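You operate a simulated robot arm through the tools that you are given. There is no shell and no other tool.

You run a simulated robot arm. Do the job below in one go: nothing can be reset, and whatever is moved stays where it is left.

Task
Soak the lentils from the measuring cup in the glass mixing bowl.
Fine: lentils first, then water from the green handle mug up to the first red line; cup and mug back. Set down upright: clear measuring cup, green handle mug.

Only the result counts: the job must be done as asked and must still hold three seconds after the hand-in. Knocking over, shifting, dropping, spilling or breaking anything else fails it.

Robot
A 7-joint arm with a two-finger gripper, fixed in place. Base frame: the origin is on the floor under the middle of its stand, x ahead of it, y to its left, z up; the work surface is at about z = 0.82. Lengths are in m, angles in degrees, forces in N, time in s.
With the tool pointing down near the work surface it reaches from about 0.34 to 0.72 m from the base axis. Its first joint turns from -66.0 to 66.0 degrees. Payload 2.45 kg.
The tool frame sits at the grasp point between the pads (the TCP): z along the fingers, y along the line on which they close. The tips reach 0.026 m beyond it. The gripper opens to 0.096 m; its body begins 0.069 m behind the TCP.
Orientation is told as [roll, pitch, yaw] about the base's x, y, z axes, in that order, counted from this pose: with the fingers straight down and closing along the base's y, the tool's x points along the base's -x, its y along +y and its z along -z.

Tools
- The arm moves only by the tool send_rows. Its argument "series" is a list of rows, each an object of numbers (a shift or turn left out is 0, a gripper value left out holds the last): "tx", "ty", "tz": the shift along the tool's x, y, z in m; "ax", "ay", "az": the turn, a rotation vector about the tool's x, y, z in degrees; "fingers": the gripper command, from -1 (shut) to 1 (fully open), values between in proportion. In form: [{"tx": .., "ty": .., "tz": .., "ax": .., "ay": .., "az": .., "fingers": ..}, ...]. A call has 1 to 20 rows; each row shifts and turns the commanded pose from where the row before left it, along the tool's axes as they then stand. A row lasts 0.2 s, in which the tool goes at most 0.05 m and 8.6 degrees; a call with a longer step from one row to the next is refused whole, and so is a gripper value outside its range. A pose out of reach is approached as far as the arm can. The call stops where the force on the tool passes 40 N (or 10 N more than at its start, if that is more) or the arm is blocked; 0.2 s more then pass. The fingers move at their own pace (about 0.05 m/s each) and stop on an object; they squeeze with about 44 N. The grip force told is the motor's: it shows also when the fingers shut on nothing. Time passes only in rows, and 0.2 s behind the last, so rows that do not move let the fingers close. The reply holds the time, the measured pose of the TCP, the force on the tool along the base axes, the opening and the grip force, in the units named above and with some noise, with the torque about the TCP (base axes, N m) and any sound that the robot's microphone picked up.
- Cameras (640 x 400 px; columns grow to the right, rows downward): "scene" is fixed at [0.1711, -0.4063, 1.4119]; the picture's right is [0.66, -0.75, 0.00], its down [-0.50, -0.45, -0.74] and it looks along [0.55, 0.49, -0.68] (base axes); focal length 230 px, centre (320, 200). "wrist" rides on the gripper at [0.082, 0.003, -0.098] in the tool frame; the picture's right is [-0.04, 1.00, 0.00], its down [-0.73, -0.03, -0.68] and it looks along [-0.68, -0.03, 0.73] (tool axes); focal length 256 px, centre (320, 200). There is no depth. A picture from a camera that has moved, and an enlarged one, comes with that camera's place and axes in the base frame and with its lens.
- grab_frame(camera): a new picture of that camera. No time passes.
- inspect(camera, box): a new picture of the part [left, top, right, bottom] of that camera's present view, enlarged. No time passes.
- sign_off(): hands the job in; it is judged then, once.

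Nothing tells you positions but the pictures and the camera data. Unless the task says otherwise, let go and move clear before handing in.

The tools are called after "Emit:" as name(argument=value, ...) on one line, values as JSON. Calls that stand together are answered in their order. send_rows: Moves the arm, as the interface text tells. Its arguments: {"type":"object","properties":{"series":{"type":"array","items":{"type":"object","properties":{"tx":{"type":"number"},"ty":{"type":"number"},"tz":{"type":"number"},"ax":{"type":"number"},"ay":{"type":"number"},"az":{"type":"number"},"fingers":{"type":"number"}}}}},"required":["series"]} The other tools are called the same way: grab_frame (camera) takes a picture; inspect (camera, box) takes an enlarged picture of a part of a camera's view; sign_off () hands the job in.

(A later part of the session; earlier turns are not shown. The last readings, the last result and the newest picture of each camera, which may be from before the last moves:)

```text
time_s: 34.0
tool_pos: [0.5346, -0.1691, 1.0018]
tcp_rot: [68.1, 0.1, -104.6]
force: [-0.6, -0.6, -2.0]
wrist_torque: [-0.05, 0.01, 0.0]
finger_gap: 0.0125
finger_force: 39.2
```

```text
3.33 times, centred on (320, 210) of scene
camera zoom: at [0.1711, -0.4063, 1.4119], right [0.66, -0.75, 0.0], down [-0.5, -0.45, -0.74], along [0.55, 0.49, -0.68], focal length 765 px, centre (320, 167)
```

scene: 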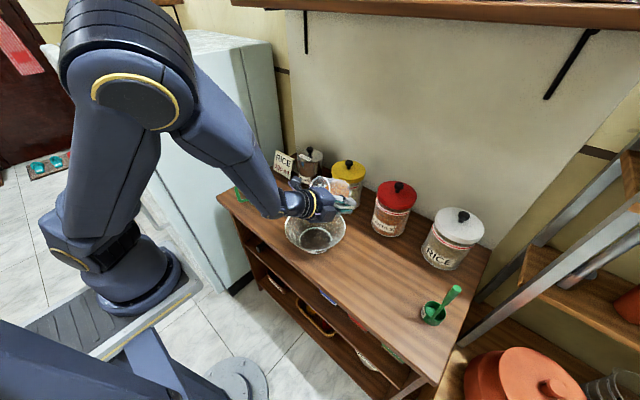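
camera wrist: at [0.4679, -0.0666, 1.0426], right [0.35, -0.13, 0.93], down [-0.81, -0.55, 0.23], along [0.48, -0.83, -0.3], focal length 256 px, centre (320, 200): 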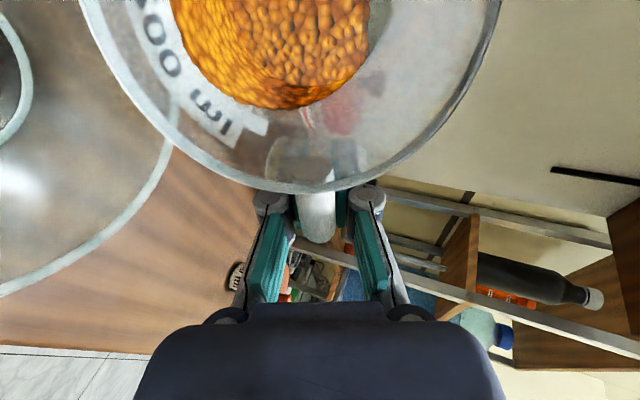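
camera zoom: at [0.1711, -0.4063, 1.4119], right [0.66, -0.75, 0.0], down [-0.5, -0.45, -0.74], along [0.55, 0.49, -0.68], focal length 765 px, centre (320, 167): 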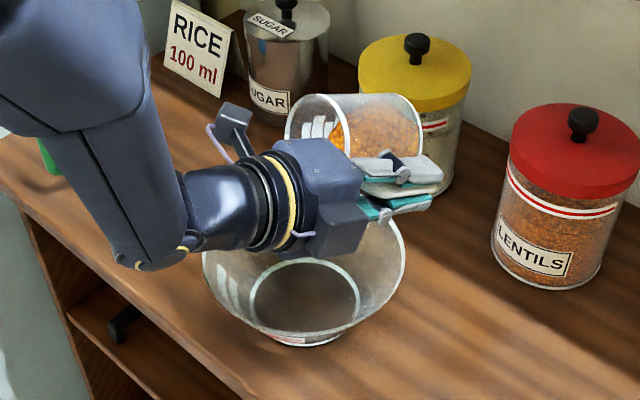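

The cup mouth is over the middle of the bowl, with nothing out yet at 68°. I'll continue.

Emit:
send_rows(series=[{"ax": -4}, {"ax": -4}, {}, {}])

Emit:
grab_frame(camera="wrist")

Emit:
inspect(camera="scene", box=[260, 150, 380, 270])

```text
time_s: 35.0
tool_pos: [0.5352, -0.1697, 1.0008]
tcp_rot: [76.1, 0.1, -104.7]
force: [-0.7, 0.1, -1.2]
wrist_torque: [-0.1, 0.04, 0.0]
finger_gap: 0.0125
finger_force: 39.3
```

```text
taken
camera wrist: at [0.4635, -0.0656, 1.0298], right [0.22, -0.1, 0.97], down [-0.83, -0.54, 0.13], along [0.51, -0.83, -0.2], focal length 256 px, centre (320, 200)
```

wrist: 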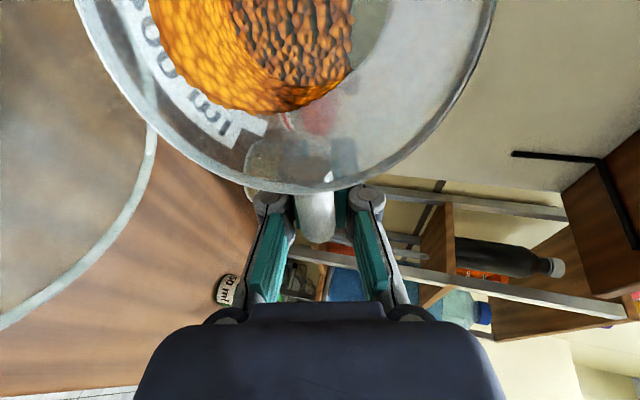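

```text
3.33 times, centred on (320, 210) of scene
camera zoom: at [0.1711, -0.4063, 1.4119], right [0.66, -0.75, 0.0], down [-0.5, -0.45, -0.74], along [0.55, 0.49, -0.68], focal length 765 px, centre (320, 167)
```

zoom: 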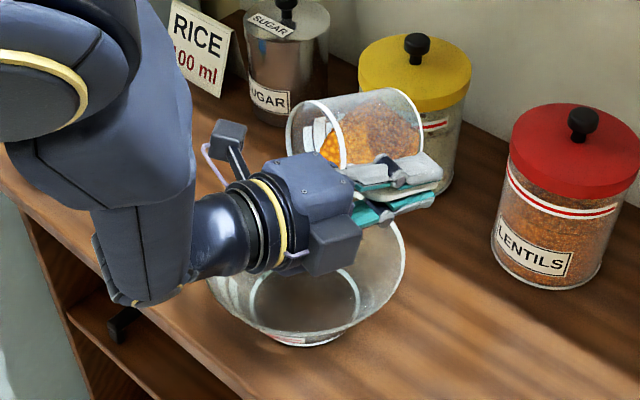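

The lentils are close to the lip at 76°. I'll continue slowly.

Emit:
send_rows(series=[{"ax": -3}, {"ax": -3}, {}, {}])

Emit:
grab_frame(camera="wrist")

Emit:
inspect(camera="scene", box=[260, 150, 380, 270])

```text
time_s: 36.0
tool_pos: [0.5336, -0.1689, 1.0]
tcp_rot: [82.1, 0.1, -104.7]
force: [-1.0, -0.5, -1.8]
wrist_torque: [-0.07, 0.02, -0.02]
finger_gap: 0.0127
finger_force: 39.1
```

```text
taken
camera wrist: at [0.4606, -0.0645, 1.0194], right [0.12, -0.07, 0.99], down [-0.84, -0.54, 0.06], along [0.53, -0.84, -0.13], focal length 256 px, centre (320, 200)
```

wrist: 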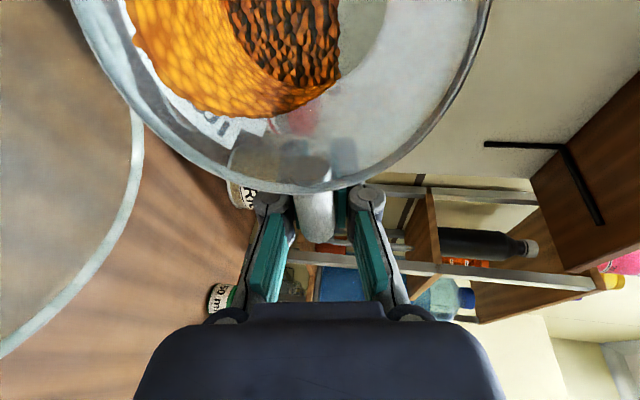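

```text
3.33 times, centred on (320, 210) of scene
camera zoom: at [0.1711, -0.4063, 1.4119], right [0.66, -0.75, 0.0], down [-0.5, -0.45, -0.74], along [0.55, 0.49, -0.68], focal length 765 px, centre (320, 167)
```

zoom: 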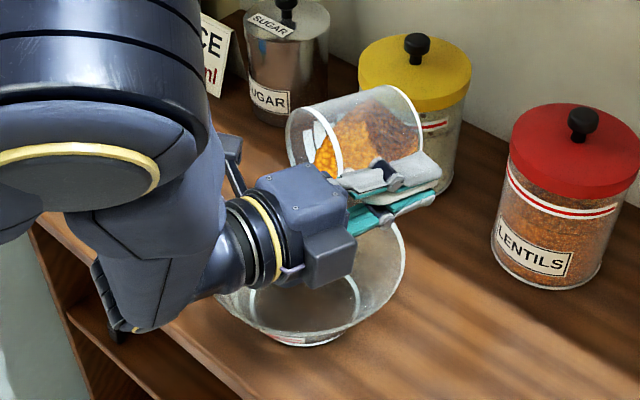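

The lentils are right at the lip now. A few more degrees should start the pour.

Emit:
send_rows(series=[{"ax": -3}, {}, {"ax": -3}, {}, {}])

Emit:
grab_frame(camera="wrist")

Emit:
inspect(camera="scene", box=[260, 150, 380, 270])

```text
time_s: 37.2
tool_pos: [0.5334, -0.1692, 1.0016]
tcp_rot: [88.1, 0.0, -104.7]
force: [-0.2, -0.3, -1.8]
wrist_torque: [-0.04, 0.05, -0.01]
finger_gap: 0.0126
finger_force: 39.2
```

```text
taken
camera wrist: at [0.4594, -0.0643, 1.0092], right [0.02, -0.05, 1.0], down [-0.84, -0.54, -0.01], along [0.54, -0.84, -0.05], focal length 256 px, centre (320, 200)
```

wrist: 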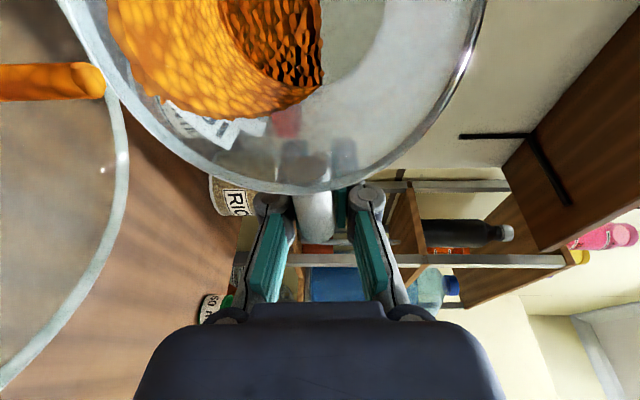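

```text
3.33 times, centred on (320, 210) of scene
camera zoom: at [0.1711, -0.4063, 1.4119], right [0.66, -0.75, 0.0], down [-0.5, -0.45, -0.74], along [0.55, 0.49, -0.68], focal length 765 px, centre (320, 167)
```

zoom: 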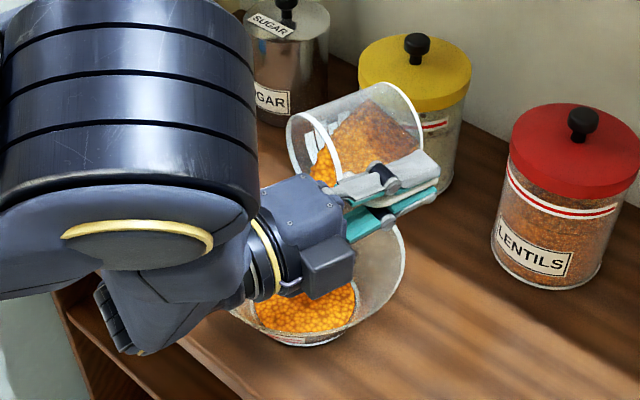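

The lentils are now pouring into the bowl in a stream. I'll tip further in steps to empty the cup.

Emit:
send_rows(series=[{}, {}, {"ax": -3}, {}, {"ax": -3}, {}, {}, {"ax": -3}, {}, {}])

Emit:
grab_frame(camera="wrist")

Emit:
inspect(camera="scene", box=[260, 150, 380, 270])

```text
time_s: 39.4
tool_pos: [0.5333, -0.1684, 0.9998]
tcp_rot: [97.0, 0.1, -104.6]
force: [-0.3, 0.2, -0.2]
wrist_torque: [-0.04, 0.06, 0.01]
finger_gap: 0.0126
finger_force: 39.2
```

```text
taken
camera wrist: at [0.4588, -0.0644, 0.9933], right [-0.13, -0.01, 0.99], down [-0.83, -0.54, -0.11], along [0.54, -0.84, 0.06], focal length 256 px, centre (320, 200)
```

wrist: 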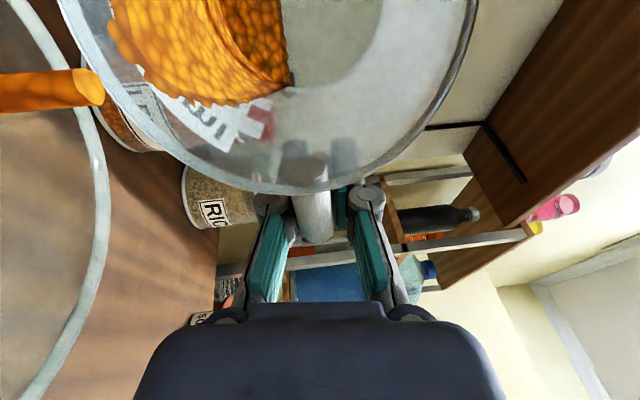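

```text
3.33 times, centred on (320, 210) of scene
camera zoom: at [0.1711, -0.4063, 1.4119], right [0.66, -0.75, 0.0], down [-0.5, -0.45, -0.74], along [0.55, 0.49, -0.68], focal length 765 px, centre (320, 167)
```

zoom: 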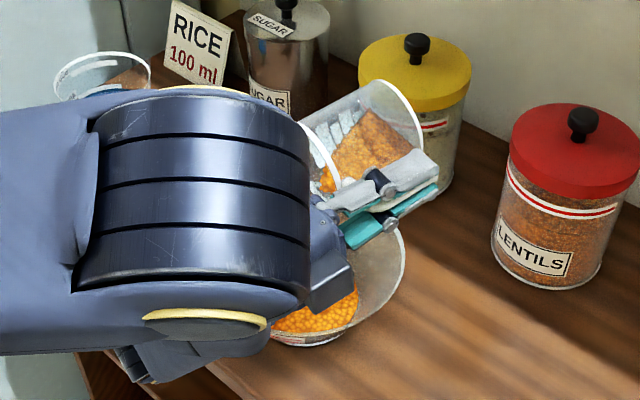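

The pour is going into the bowl and roughly half the lentils remain in the cup. I'll tip further, watching the low elbow.

Emit:
send_rows(series=[{"ax": -3}, {}, {"ax": -3}, {}, {"ax": -3}, {}, {"ax": -3}, {}, {}, {}])

Emit:
grab_frame(camera="wrist")

Emit:
grab_frame(camera="scene")

```text
time_s: 41.6
tool_pos: [0.5336, -0.1687, 1.0]
tcp_rot: [109.1, 0.1, -104.6]
force: [0.3, 0.8, -1.0]
wrist_torque: [-0.01, 0.03, -0.01]
finger_gap: 0.0125
finger_force: 39.7
```

```text
taken
camera wrist: at [0.4639, -0.065, 0.9731], right [-0.33, 0.04, 0.94], down [-0.8, -0.55, -0.25], along [0.51, -0.83, 0.21], focal length 256 px, centre (320, 200)
```

wrist: 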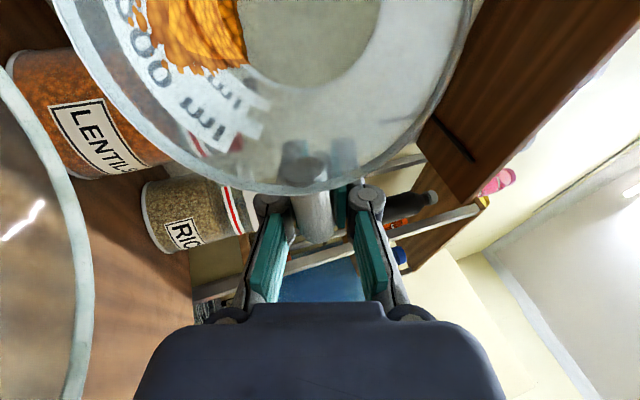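

```text
taken
```

scene: 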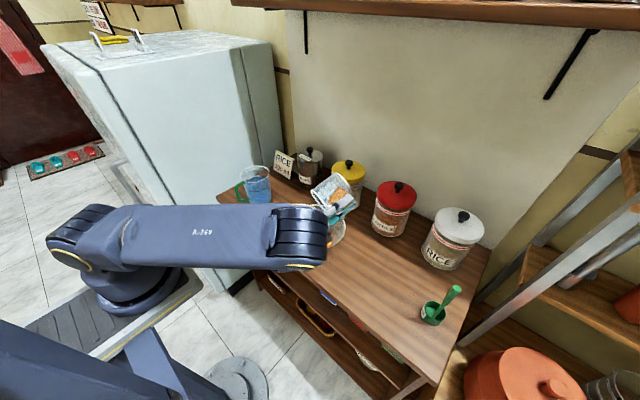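

A few lentils still cling near the lip at 109°. I'll raise the cup by 6 cm to keep the wrist clear of the bench, then tip beyond 120°.

Emit:
send_rows(series=[{"ty": 0.0189, "tz": 0.0065}, {"ty": 0.0189, "tz": 0.0065}, {"ty": 0.0189, "tz": 0.0065}, {"ax": -3}, {}, {"ax": -3}, {}, {"ax": -3}, {}, {}])

Emit:
grab_frame(camera="wrist")

Emit:
grab_frame(camera="scene")

```text
time_s: 43.8
tool_pos: [0.5337, -0.1692, 1.0605]
tcp_rot: [118.1, 0.0, -104.6]
force: [-0.3, 0.4, -1.2]
wrist_torque: [-0.03, -0.01, -0.02]
finger_gap: 0.0127
finger_force: 39.9
```

```text
taken
camera wrist: at [0.4698, -0.0665, 1.0192], right [-0.47, 0.08, 0.88], down [-0.75, -0.56, -0.35], along [0.47, -0.82, 0.32], focal length 256 px, centre (320, 200)
```

wrist: 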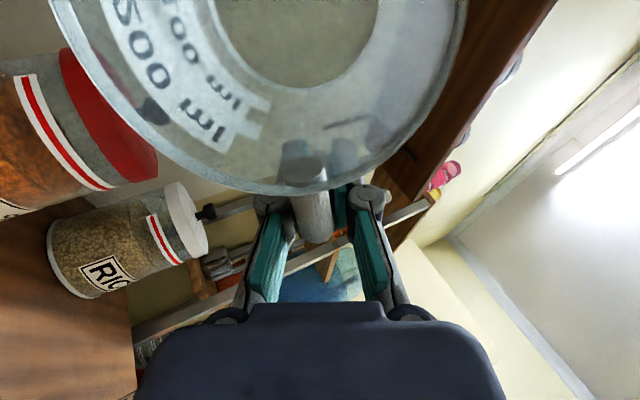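

```text
taken
```

scene: 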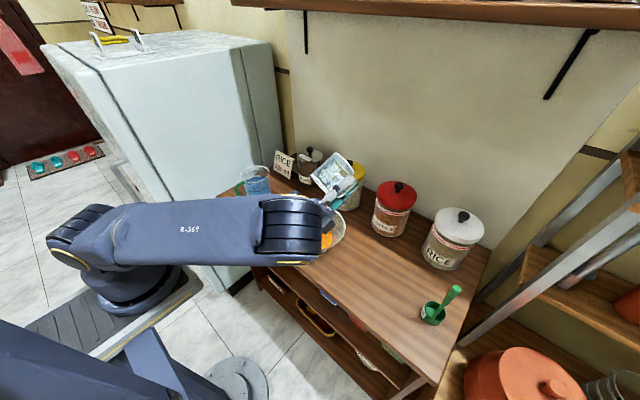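

The cup looks empty. I'll zoom in to confirm it and check the bowl for spilled lentils.

Emit:
inspect(camera="wrist", box=[60, 0, 480, 200])

Emit:
inspect(camera="scene", box=[260, 140, 400, 270])

```text
1.52 times, centred on (270, 100) of wrist
camera zoom: at [0.4698, -0.0665, 1.0192], right [-0.47, 0.08, 0.88], down [-0.75, -0.56, -0.35], along [0.47, -0.82, 0.32], focal length 390 px, centre (396, 352)
```

zoom: 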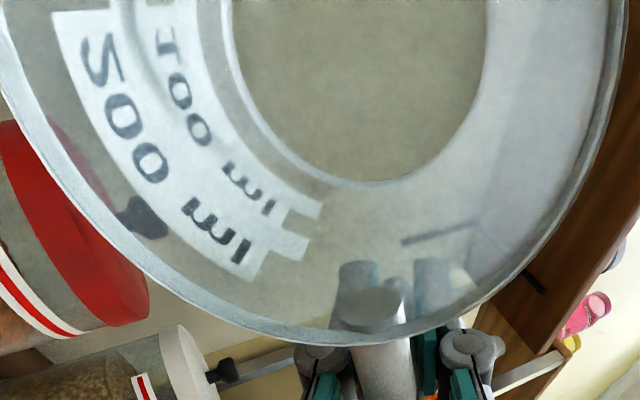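

```text
3.08 times, centred on (330, 205) of scene
camera zoom: at [0.1711, -0.4063, 1.4119], right [0.66, -0.75, 0.0], down [-0.5, -0.45, -0.74], along [0.55, 0.49, -0.68], focal length 706 px, centre (289, 185)
```

zoom: 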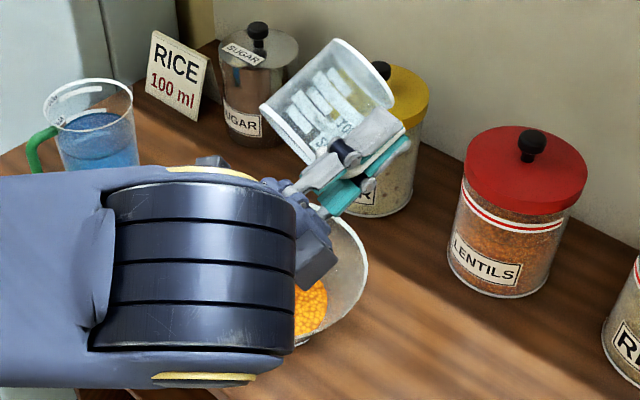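

The cup is empty. I'll tip it back upright over the bowl.

Emit:
send_rows(series=[{"ax": 7.9}, {"ax": 7.9}, {"ax": 7.9}, {"ax": 7.9}, {"ax": 7.9}, {"ax": 7.9}, {"ax": 7.9}, {"ax": 7.9}, {"ax": 7.9}, {"ax": 7.9}, {"ax": 7.9}, {"ax": 7.9}, {"ax": 7.9}, {"ax": 7.9}, {"ax": 7.5}, {}])

Emit:
grab_frame(camera="scene")

Emit:
inspect(camera="scene", box=[260, 140, 400, 270])

```text
time_s: 47.2
tool_pos: [0.5332, -0.1694, 1.0608]
tcp_rot: [0.0, 0.0, -104.7]
force: [0.1, -0.5, -1.2]
wrist_torque: [-0.06, 0.03, 0.0]
finger_gap: 0.0128
finger_force: 39.5
```

```text
taken
```

scene: 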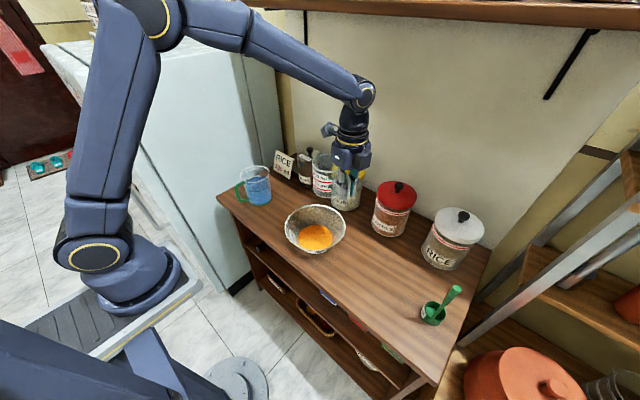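

```text
3.08 times, centred on (330, 205) of scene
camera zoom: at [0.1711, -0.4063, 1.4119], right [0.66, -0.75, 0.0], down [-0.5, -0.45, -0.74], along [0.55, 0.49, -0.68], focal length 706 px, centre (289, 185)
```

zoom: 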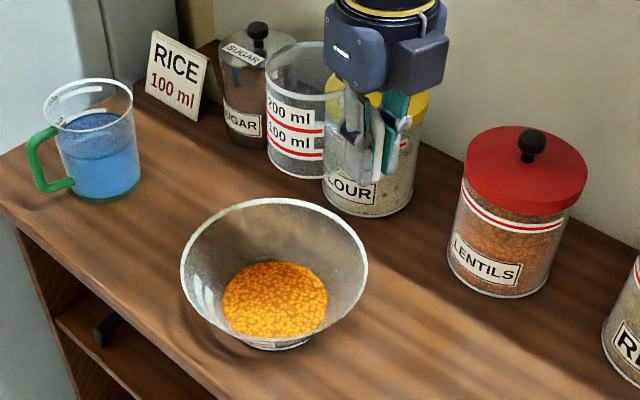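

All the lentils are in the bowl with none spilled. I'll return the cup to its original place, stopping about 3 cm above the bench to check alignment.

Emit:
send_rows(series=[{"az": 7.45}, {"az": 7.45}, {"tx": -0.03685, "ty": 0.00995}, {"tx": -0.03685, "ty": 0.00995}, {"tx": -0.03685, "ty": 0.00995}, {"tx": -0.03685, "ty": 0.00995}, {"tx": -0.03685, "ty": 0.00995}, {"tx": -0.03685, "ty": 0.00995}, {}, {"tz": 0.04}, {"tz": 0.04}, {"tz": 0.04}, {"tz": 0.035}, {}])

Emit:
grab_frame(camera="wrist")

Emit:
inspect(camera="scene", box=[360, 220, 480, 340])

```text
time_s: 50.2
tool_pos: [0.478, -0.3939, 0.9078]
tcp_rot: [0.0, 0.1, -119.5]
force: [0.3, 0.4, -1.0]
wrist_torque: [-0.03, 0.03, 0.01]
finger_gap: 0.0128
finger_force: 39.0
```

```text
taken
camera wrist: at [0.5201, -0.3232, 1.0085], right [0.85, -0.53, 0.0], down [-0.39, -0.62, 0.68], along [-0.36, -0.58, -0.73], focal length 256 px, centre (320, 200)
```

wrist: 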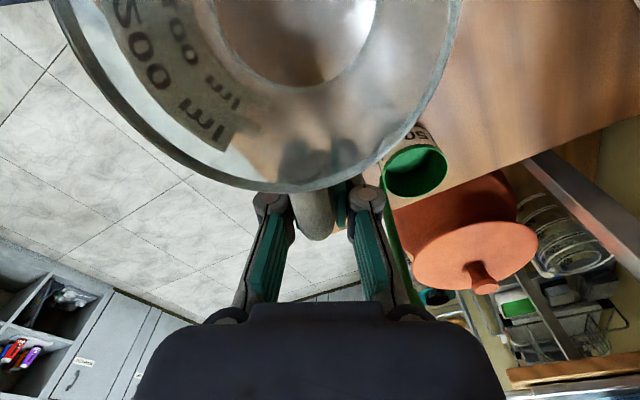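

```text
3.33 times, centred on (420, 280) of scene
camera zoom: at [0.1711, -0.4063, 1.4119], right [0.66, -0.75, 0.0], down [-0.5, -0.45, -0.74], along [0.55, 0.49, -0.68], focal length 765 px, centre (-13, -67)
```

zoom: 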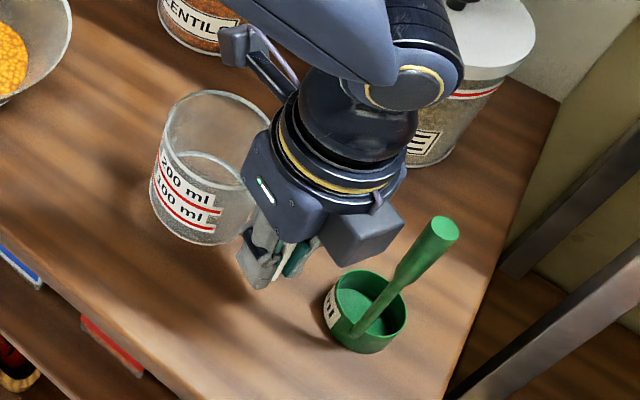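

The cup has turned about 9° around its round handle within the grip, so it's offset sideways by about 1 cm. I'll counter-rotate the hand by the same amount before lowering.

Emit:
send_rows(series=[{"az": 8.5}, {"tx": 0.0015, "ty": -0.0037}, {}])

Emit:
grab_frame(camera="wrist")

Emit:
inspect(camera="scene", box=[350, 240, 470, 340])

```text
time_s: 51.0
tool_pos: [0.4755, -0.3887, 0.9061]
tcp_rot: [0.0, -0.1, -128.1]
force: [0.1, 0.1, 0.0]
wrist_torque: [-0.02, 0.01, 0.02]
finger_gap: 0.0126
finger_force: 38.7
```

```text
taken
camera wrist: at [0.5278, -0.3252, 1.0073], right [0.76, -0.65, 0.0], down [-0.48, -0.56, 0.68], along [-0.44, -0.52, -0.73], focal length 256 px, centre (320, 200)
```

wrist: 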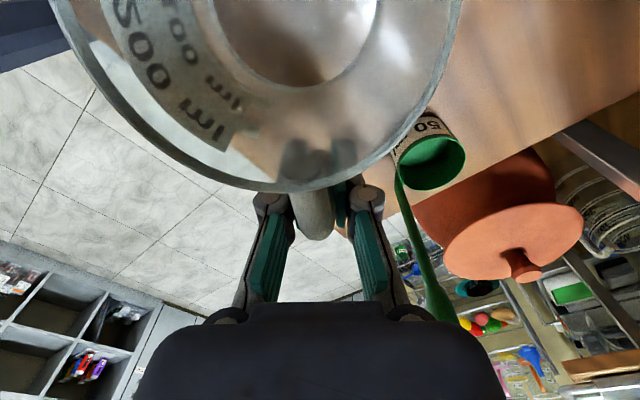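

```text
4.00 times, centred on (410, 290) of scene
camera zoom: at [0.1711, -0.4063, 1.4119], right [0.66, -0.75, 0.0], down [-0.5, -0.45, -0.74], along [0.55, 0.49, -0.68], focal length 918 px, centre (-40, -160)
```

zoom: 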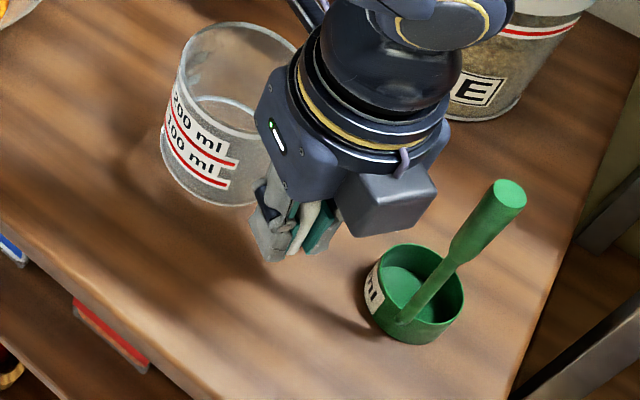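

The cup is aligned with its original spot again. I'll lower it gently to the bench.

Emit:
send_rows(series=[{"tz": 0.013}, {"tz": 0.013}, {"tz": 0.008}, {"tz": 0.003}, {}])

Emit:
inspect(camera="scene", box=[350, 240, 470, 340])

```text
time_s: 52.2
tool_pos: [0.4755, -0.3881, 0.8683]
tcp_rot: [0.0, 0.0, -128.1]
force: [0.7, -0.8, -0.5]
wrist_torque: [0.03, -0.01, -0.02]
finger_gap: 0.0127
finger_force: 39.5
```

```text
4.00 times, centred on (410, 290) of scene
camera zoom: at [0.1711, -0.4063, 1.4119], right [0.66, -0.75, 0.0], down [-0.5, -0.45, -0.74], along [0.55, 0.49, -0.68], focal length 918 px, centre (-40, -160)
```

zoom: 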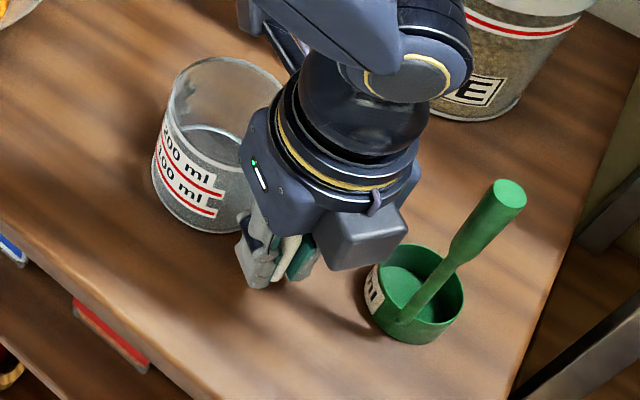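

The cup is within about 2–3 mm of the bench. I'll lower it in 1 mm steps, watching the force.

Emit:
send_rows(series=[{"tz": 0.0012}, {"tz": 0.0012}, {}])

Emit:
send_rows(series=[{"tz": 0.001}, {}])

```text
time_s: 53.0
tool_pos: [0.4763, -0.3888, 0.8674]
tcp_rot: [0.2, 0.1, -127.9]
force: [1.3, 2.8, 20.9]
wrist_torque: [0.76, -0.51, 0.01]
finger_gap: 0.0126
finger_force: 39.0
```

```text
time_s: 53.6
tool_pos: [0.4755, -0.3895, 0.8657]
tcp_rot: [0.0, 0.0, -128.1]
force: [1.1, -4.2, 18.0]
wrist_torque: [0.4, -0.44, -0.03]
finger_gap: 0.0127
finger_force: 39.6
```

The cup is on the bench, with contact force showing. I'll ease off 1 mm and open the fingers slightly to release the handle.

Emit:
send_rows(series=[{"tz": -0.001}, {}, {"fingers": -0.2}, {}, {}, {}])

Emit:
grab_frame(camera="wrist")

Emit:
inspect(camera="scene", box=[350, 240, 470, 340])

```text
time_s: 55.0
tool_pos: [0.4738, -0.3879, 0.8653]
tcp_rot: [0.0, 0.0, -128.0]
force: [-0.3, -0.3, 0.3]
wrist_torque: [0.01, 0.0, -0.04]
finger_gap: 0.0384
finger_force: 0.1
```

```text
taken
camera wrist: at [0.5277, -0.3247, 0.9659], right [0.76, -0.65, 0.0], down [-0.48, -0.56, 0.68], along [-0.44, -0.52, -0.73], focal length 256 px, centre (320, 200)
```

wrist: 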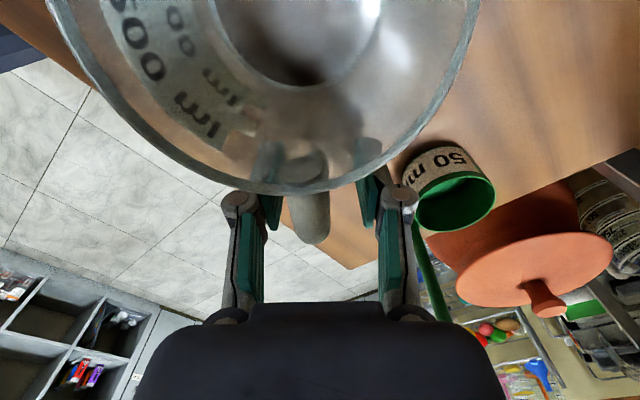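

```text
4.00 times, centred on (410, 290) of scene
camera zoom: at [0.1711, -0.4063, 1.4119], right [0.66, -0.75, 0.0], down [-0.5, -0.45, -0.74], along [0.55, 0.49, -0.68], focal length 918 px, centre (-40, -160)
```

zoom: 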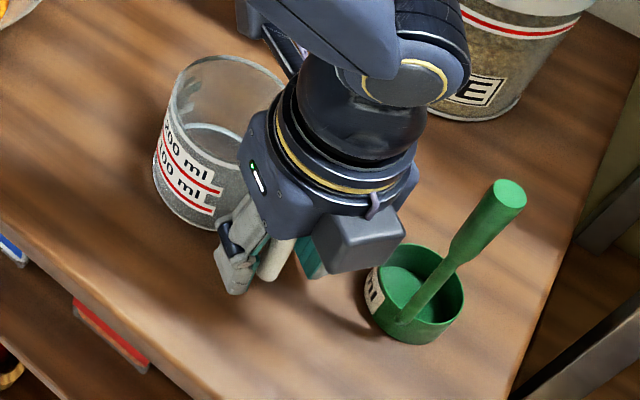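

The cup stands upright at its original place. I'll rise straight up.

Emit:
send_rows(series=[{"tz": -0.015}, {"tz": -0.02}, {"tz": -0.03}, {"tz": -0.04}, {"tz": -0.04}, {"tz": -0.04}, {"tz": -0.04}, {}])

Emit:
grab_frame(camera="scene")

Emit:
inspect(camera="scene", box=[350, 240, 470, 340])

Emit:
inspect(camera="scene", box=[260, 180, 360, 270])

```text
time_s: 56.8
tool_pos: [0.4757, -0.388, 1.0914]
tcp_rot: [0.0, -0.1, -128.1]
force: [0.6, -0.1, 0.2]
wrist_torque: [0.0, -0.03, 0.0]
finger_gap: 0.0382
finger_force: 0.0
```

```text
taken
```

scene: 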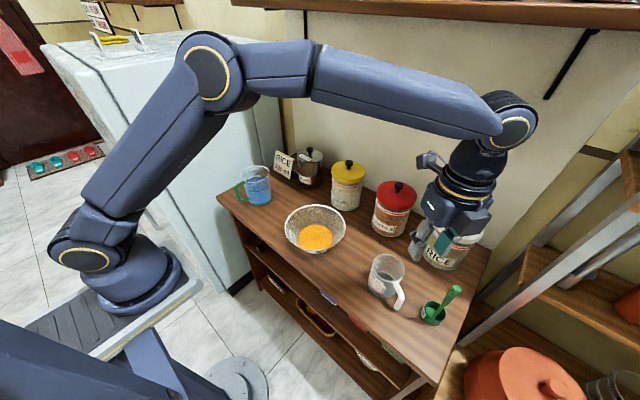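

```text
4.00 times, centred on (410, 290) of scene
camera zoom: at [0.1711, -0.4063, 1.4119], right [0.66, -0.75, 0.0], down [-0.5, -0.45, -0.74], along [0.55, 0.49, -0.68], focal length 918 px, centre (-40, -160)
```

zoom: 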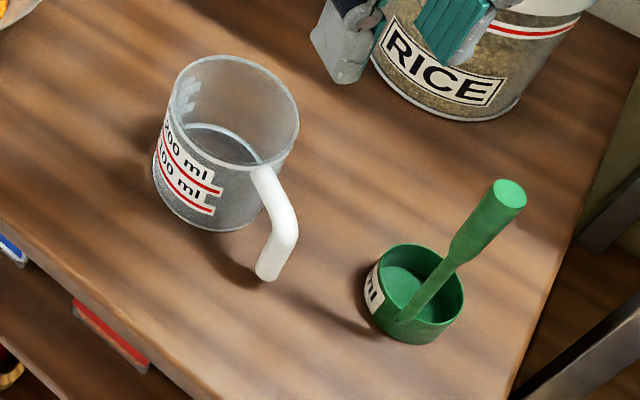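

```text
4.44 times, centred on (310, 225) of scene
camera zoom: at [0.1711, -0.4063, 1.4119], right [0.66, -0.75, 0.0], down [-0.5, -0.45, -0.74], along [0.55, 0.49, -0.68], focal length 1020 px, centre (364, 89)
```

zoom: 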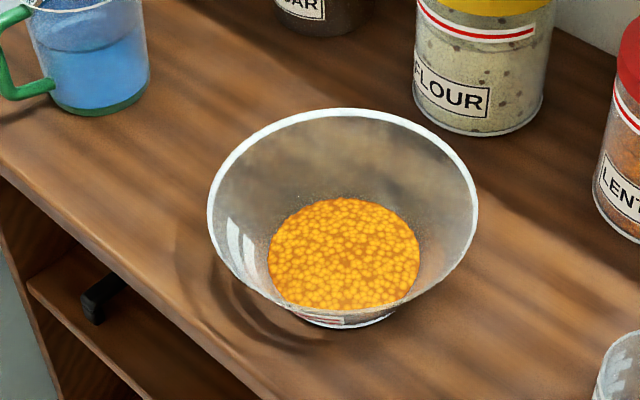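

The cup is back and the lentils lie in the bowl. Next I'll turn the hand back to its default yaw and travel over to the mug's handle.

Emit:
send_rows(series=[{"az": -8.54, "fingers": 0.0}, {"az": -8.54}, {"az": -8.54}, {"az": -8.54}, {"az": -8.54}, {"az": -8.54}, {"az": -8.54}, {"az": -8.54}, {"az": -8.54}, {"az": -8.54}, {"az": -8.54}, {"az": -8.54}, {"az": -8.54}, {"az": -8.54}, {"az": -8.54}, {}])

Emit:
send_rows(series=[{"ty": 0.035, "tx": 0.003}, {"ty": 0.047, "tx": 0.0034}, {"ty": 0.047, "tx": 0.0034}, {"ty": 0.047, "tx": 0.0034}, {"ty": 0.047, "tx": 0.0034}, {"ty": 0.047, "tx": 0.0034}, {"ty": 0.047, "tx": 0.0034}, {"ty": 0.047, "tx": 0.0034}, {"ty": 0.047, "tx": 0.0034}, {"ty": 0.047, "tx": 0.0034}, {"ty": 0.047, "tx": 0.0034}, {"ty": 0.047, "tx": 0.0034}, {"ty": 0.047, "tx": 0.0034}, {}])

Emit:
grab_frame(camera="wrist")

Emit:
grab_frame(camera="scene")

```text
time_s: 60.2
tool_pos: [0.4764, -0.3881, 1.0912]
tcp_rot: [0.1, 0.0, 0.1]
force: [-0.5, 1.3, 0.0]
wrist_torque: [0.03, 0.0, 0.03]
finger_gap: 0.0479
finger_force: 0.1
```

```text
time_s: 63.2
tool_pos: [0.4315, 0.2101, 1.093]
tcp_rot: [0.1, 0.0, 0.1]
force: [0.2, -0.6, 0.0]
wrist_torque: [0.01, -0.01, -0.02]
finger_gap: 0.0482
finger_force: 0.0
```

```text
taken
camera wrist: at [0.3492, 0.2148, 1.1934], right [0.04, 1.0, 0.0], down [0.73, -0.03, 0.68], along [0.68, -0.03, -0.73], focal length 256 px, centre (320, 200)
```

wrist: 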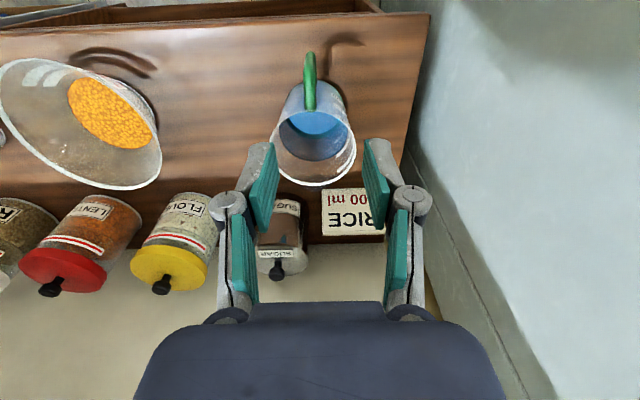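

```text
taken
```

scene: 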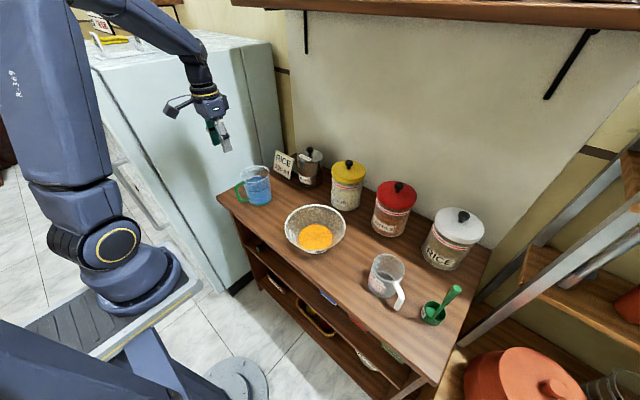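

Emit:
inspect(camera="wrist", box=[250, 40, 390, 200])

Emit:
inspect(camera="scene", box=[220, 140, 300, 220])

```text
2.50 times, centred on (320, 120) of wrist
camera zoom: at [0.3492, 0.2148, 1.1934], right [0.04, 1.0, 0.0], down [0.73, -0.03, 0.68], along [0.68, -0.03, -0.73], focal length 640 px, centre (320, 400)
```

zoom: 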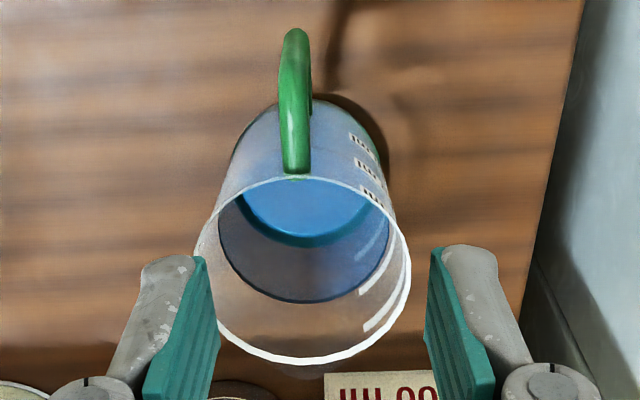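

```text
5.00 times, centred on (260, 180) of scene
camera zoom: at [0.1711, -0.4063, 1.4119], right [0.66, -0.75, 0.0], down [-0.5, -0.45, -0.74], along [0.55, 0.49, -0.68], focal length 1148 px, centre (620, 300)
```

zoom: 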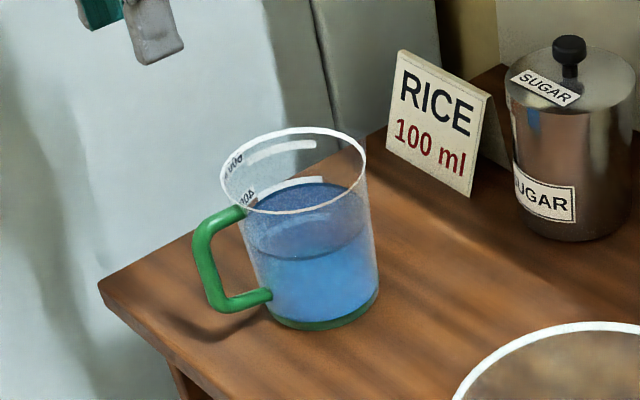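

The mug's centre is near (0.510, 0.199) and its handle bar is at about (0.433, 0.200). To avoid twisting the round handle under the heavier load, I'll pour over the lip opposite the handle. I'll rehearse that pose in free air first, yawing 90° and tipping toward -y.

Emit:
send_rows(series=[{"az": 8.2}, {"az": 8.2}, {"az": 8.2}, {"az": 8.2}, {"az": 8.2}, {"az": 8.2}, {"az": 8.2}, {"az": 8.2}, {"az": 8.2}, {"az": 8.2}, {"az": 8.0}, {"tx": -0.0415, "ty": 0.0171}, {"tx": -0.0415, "ty": 0.0171}, {"tx": -0.0415, "ty": 0.0171}, {"tx": -0.0415, "ty": 0.0171}, {}])

Emit:
send_rows(series=[{"ay": 8}, {"ay": 8}, {"ay": 8}, {"ay": 8}, {"ay": 8}, {"ay": 8}, {"ay": 8}, {}])

Emit:
grab_frame(camera="scene")

Emit:
grab_frame(camera="wrist")

```text
time_s: 66.6
tool_pos: [0.4991, 0.0424, 1.0912]
tcp_rot: [0.0, 0.0, -89.9]
force: [0.6, 0.0, -0.6]
wrist_torque: [0.02, 0.03, 0.02]
finger_gap: 0.0482
finger_force: 0.2
```

```text
time_s: 68.4
tool_pos: [0.5003, 0.0444, 1.0926]
tcp_rot: [0.0, 56.2, -89.9]
force: [0.1, -1.0, 0.1]
wrist_torque: [0.0, 0.01, -0.01]
finger_gap: 0.0478
finger_force: 0.0
```

```text
taken
```

scene: 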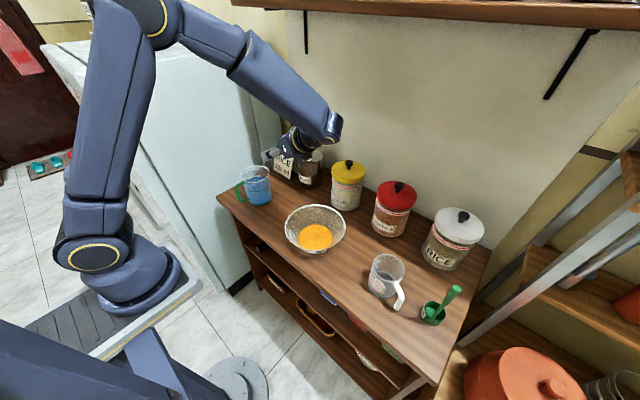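

```text
taken
camera wrist: at [0.5031, 0.0099, 1.2167], right [1.0, -0.02, -0.03], down [-0.03, -0.97, -0.23], along [-0.03, 0.23, -0.97], focal length 256 px, centre (320, 200)
```

wrist: 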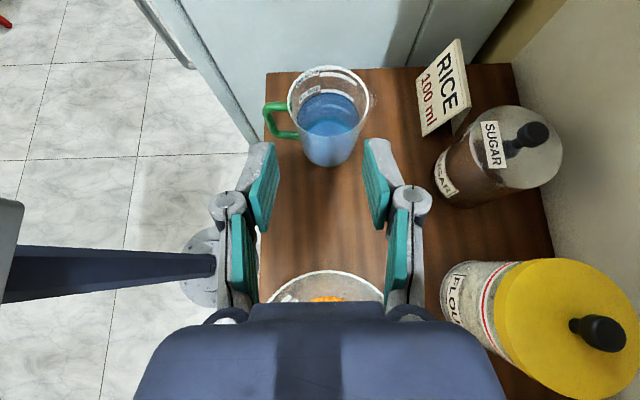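

The arm reaches the pour pose easily and the scene camera keeps a clear view of the bowl. I'll unwind and go back above the mug handle at (0.435, 0.2005).

Emit:
send_rows(series=[{"ay": -8}, {"ay": -8}, {"ay": -8}, {"ay": -8}, {"ay": -8}, {"ay": -8}, {"ay": -8.2}, {"tx": 0.0391, "ty": -0.01625}, {"tx": 0.0391, "ty": -0.01625}, {"tx": 0.0391, "ty": -0.01625}, {"tx": 0.0391, "ty": -0.01625}, {}])

Emit:
send_rows(series=[{"az": -8.2}, {"az": -8.2}, {"az": -8.2}, {"az": -8.2}, {"az": -8.2}, {"az": -8.2}, {"az": -8.2}, {"az": -8.2}, {"az": -8.2}, {"az": -8.2}, {"az": -8.0}, {}, {"tz": 0.03}, {"tz": 0.03}, {"tz": 0.03}, {}])

Emit:
grab_frame(camera="wrist")

Emit:
inspect(camera="scene", box=[200, 100, 340, 230])

```text
time_s: 71.0
tool_pos: [0.435, 0.2034, 1.0912]
tcp_rot: [0.0, -0.1, -89.9]
force: [0.6, -1.0, 0.8]
wrist_torque: [0.0, -0.02, -0.05]
finger_gap: 0.0479
finger_force: 0.0
```

```text
time_s: 74.4
tool_pos: [0.4354, 0.203, 1.0017]
tcp_rot: [-0.2, -0.1, 0.0]
force: [0.2, -0.1, 0.5]
wrist_torque: [-0.03, -0.03, -0.03]
finger_gap: 0.0482
finger_force: 0.1
```

```text
taken
camera wrist: at [0.3534, 0.2072, 1.1017], right [0.04, 1.0, 0.0], down [0.73, -0.03, 0.68], along [0.68, -0.03, -0.73], focal length 256 px, centre (320, 200)
```

wrist: 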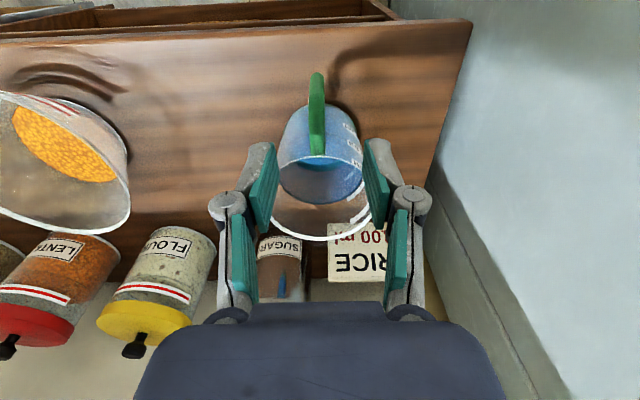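

```text
3.08 times, centred on (270, 165) of scene
camera zoom: at [0.1711, -0.4063, 1.4119], right [0.66, -0.75, 0.0], down [-0.5, -0.45, -0.74], along [0.55, 0.49, -0.68], focal length 706 px, centre (474, 308)
```

zoom: 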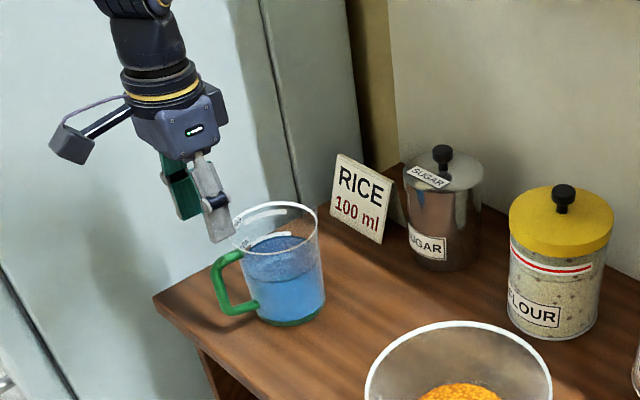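

The handle lies within about 2 mm of the finger centreline. I'll correct that and lower around the handle.

Emit:
send_rows(series=[{"ty": -0.002, "tz": 0.02}, {"tz": 0.03}, {}])

Emit:
grab_frame(camera="wrist")

Emit:
inspect(camera="scene", box=[200, 120, 320, 230])

```text
time_s: 75.2
tool_pos: [0.4366, 0.1993, 0.9522]
tcp_rot: [-0.1, 0.0, 0.2]
force: [0.5, -0.8, 0.6]
wrist_torque: [0.0, 0.01, 0.0]
finger_gap: 0.0483
finger_force: 0.0
```

```text
taken
camera wrist: at [0.3551, 0.2035, 1.0512], right [0.04, 1.0, 0.0], down [0.73, -0.03, 0.68], along [0.68, -0.03, -0.73], focal length 256 px, centre (320, 200)
```

wrist: 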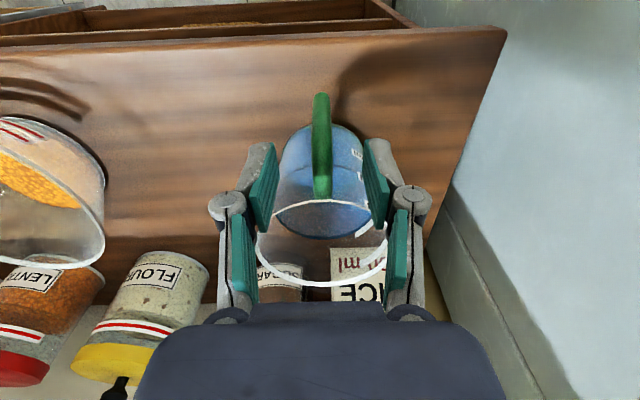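

```text
3.64 times, centred on (260, 175) of scene
camera zoom: at [0.1711, -0.4063, 1.4119], right [0.66, -0.75, 0.0], down [-0.5, -0.45, -0.74], along [0.55, 0.49, -0.68], focal length 834 px, centre (538, 291)
```

zoom: 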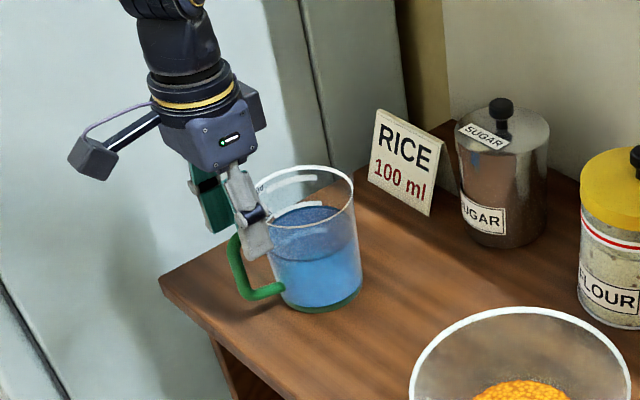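

Alignment is good. I'll go down the last 6 cm and close on the handle.

Emit:
send_rows(series=[{"tz": 0.02}, {"tz": 0.02}, {"tz": 0.012}, {"tz": 0.012}, {}])

Emit:
grab_frame(camera="wrist")

Emit:
inspect(camera="scene", box=[200, 120, 320, 230])

```text
time_s: 76.4
tool_pos: [0.4357, 0.1983, 0.8882]
tcp_rot: [-0.1, 0.0, 0.0]
force: [0.4, -1.2, -0.4]
wrist_torque: [0.0, 0.05, 0.01]
finger_gap: 0.0479
finger_force: 0.1
```

```text
taken
camera wrist: at [0.3537, 0.2022, 0.9877], right [0.04, 1.0, 0.0], down [0.73, -0.03, 0.68], along [0.68, -0.03, -0.73], focal length 256 px, centre (320, 200)
```

wrist: 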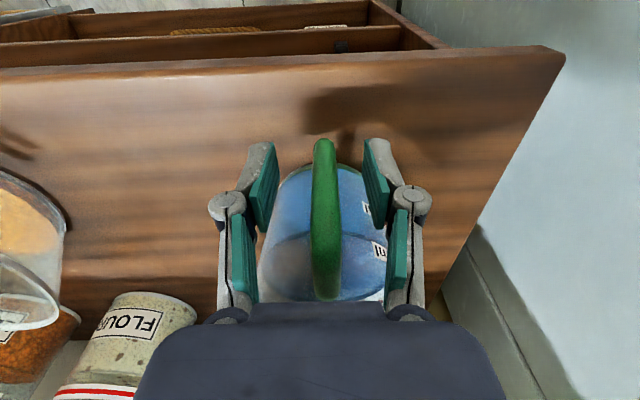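

```text
3.64 times, centred on (260, 175) of scene
camera zoom: at [0.1711, -0.4063, 1.4119], right [0.66, -0.75, 0.0], down [-0.5, -0.45, -0.74], along [0.55, 0.49, -0.68], focal length 834 px, centre (538, 291)
```

zoom: 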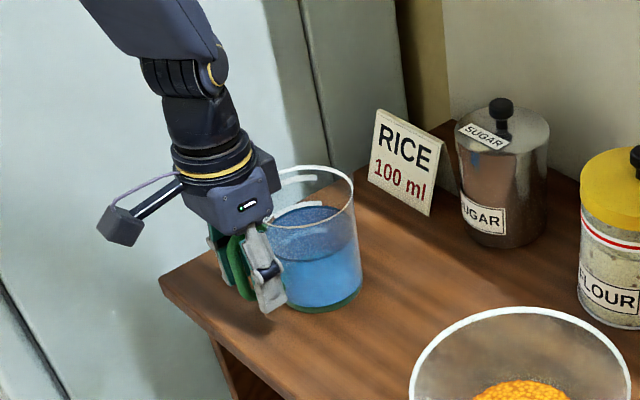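

The handle is between the pads. I'll centre 2.5 mm and close.

Emit:
send_rows(series=[{"ty": 0.0025}, {}, {"fingers": -1}, {}, {}, {}, {}])

Emit:
grab_frame(camera="wrist")

Emit:
inspect(camera="scene", box=[200, 120, 320, 230])

```text
time_s: 78.0
tool_pos: [0.4344, 0.1999, 0.887]
tcp_rot: [-0.1, 0.1, 0.1]
force: [0.3, 0.7, -0.6]
wrist_torque: [0.0, 0.03, 0.03]
finger_gap: 0.0107
finger_force: 38.2
```

```text
taken
camera wrist: at [0.3527, 0.2051, 0.9872], right [0.04, 1.0, 0.0], down [0.73, -0.03, 0.68], along [0.68, -0.03, -0.73], focal length 256 px, centre (320, 200)
```

wrist: 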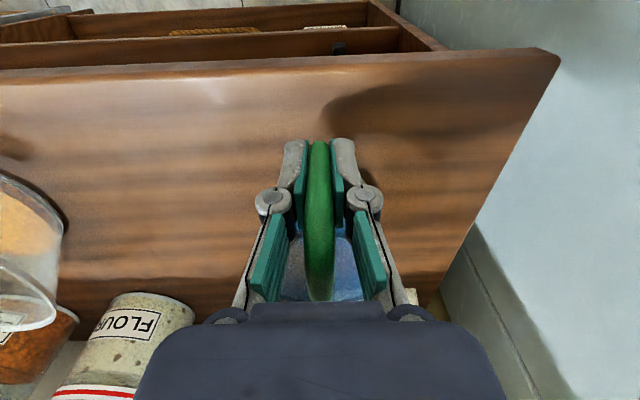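

```text
3.64 times, centred on (260, 175) of scene
camera zoom: at [0.1711, -0.4063, 1.4119], right [0.66, -0.75, 0.0], down [-0.5, -0.45, -0.74], along [0.55, 0.49, -0.68], focal length 834 px, centre (538, 291)
```

zoom: 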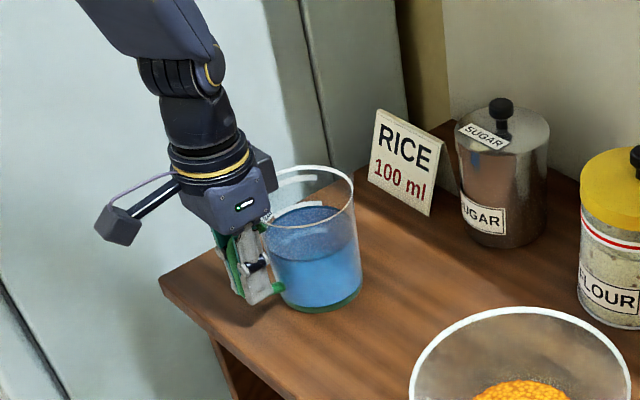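

The handle is held. I'll lift a centimetre and check for sagging.

Emit:
send_rows(series=[{"tz": -0.004}, {"tz": -0.004}, {"tz": -0.006}, {"tz": -0.006}, {}])

Emit:
inspect(camera="scene", box=[200, 120, 320, 230])

Emit:
send_rows(series=[{}, {}, {}, {}])

Emit:
inspect(camera="scene", box=[200, 120, 320, 230])

```text
time_s: 79.2
tool_pos: [0.4346, 0.1995, 0.9068]
tcp_rot: [-0.1, 0.0, 0.0]
force: [0.0, -0.4, -4.5]
wrist_torque: [0.0, 0.29, 0.01]
finger_gap: 0.0106
finger_force: 38.3
```

```text
3.64 times, centred on (260, 175) of scene
camera zoom: at [0.1712, -0.4063, 1.4119], right [0.66, -0.75, 0.0], down [-0.5, -0.45, -0.74], along [0.55, 0.49, -0.68], focal length 834 px, centre (538, 291)
```

zoom: 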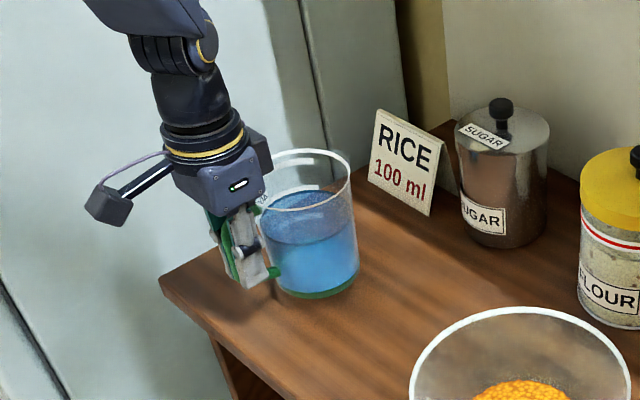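

```text
time_s: 80.2
tool_pos: [0.4347, 0.2002, 0.9063]
tcp_rot: [-0.1, 0.0, 0.1]
force: [-0.2, 0.3, -4.7]
wrist_torque: [0.02, 0.3, 0.02]
finger_gap: 0.0109
finger_force: 38.1
```

```text
3.64 times, centred on (260, 175) of scene
camera zoom: at [0.1712, -0.4063, 1.4119], right [0.66, -0.75, 0.0], down [-0.5, -0.45, -0.74], along [0.55, 0.49, -0.68], focal length 834 px, centre (538, 291)
```

zoom: 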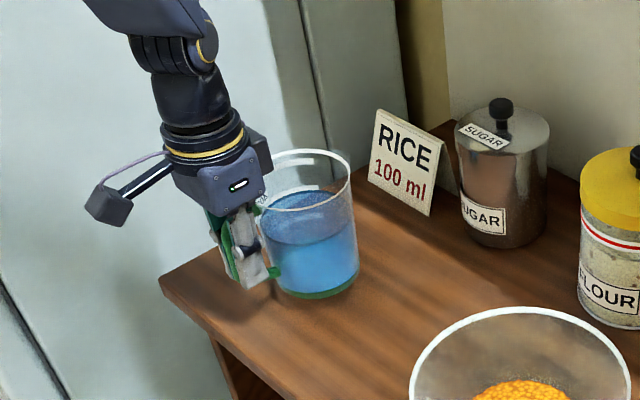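

The mug is steady and level at about 4.6 N. I'll lift it high and carry it to the left side of the bowl.

Emit:
send_rows(series=[{"tz": -0.02}, {"tz": -0.03}, {"tz": -0.035}, {"tz": -0.035}, {"tz": -0.03}, {"tz": -0.015}, {"tx": -0.0131, "ty": -0.02}, {"tx": -0.0131, "ty": -0.03}, {"tx": -0.0131, "ty": -0.03}, {"tx": -0.0131, "ty": -0.03}, {"tx": -0.0131, "ty": -0.02}, {"ty": -0.01}, {}])

Emit:
grab_frame(camera="scene")

```text
time_s: 83.0
tool_pos: [0.5, 0.0598, 1.0722]
tcp_rot: [-0.1, -0.1, 0.1]
force: [0.9, -0.4, -3.6]
wrist_torque: [0.0, 0.29, 0.02]
finger_gap: 0.0109
finger_force: 38.3
```

```text
taken
```

scene: 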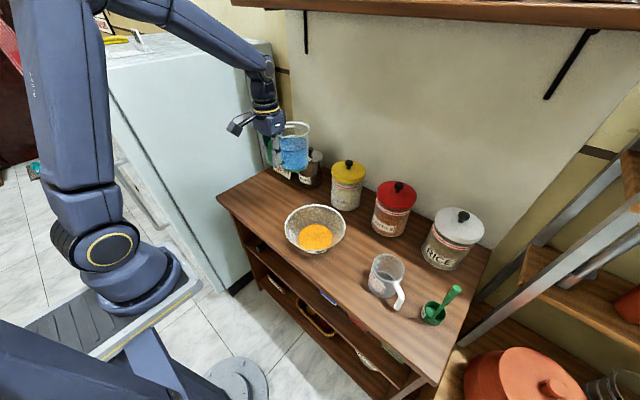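

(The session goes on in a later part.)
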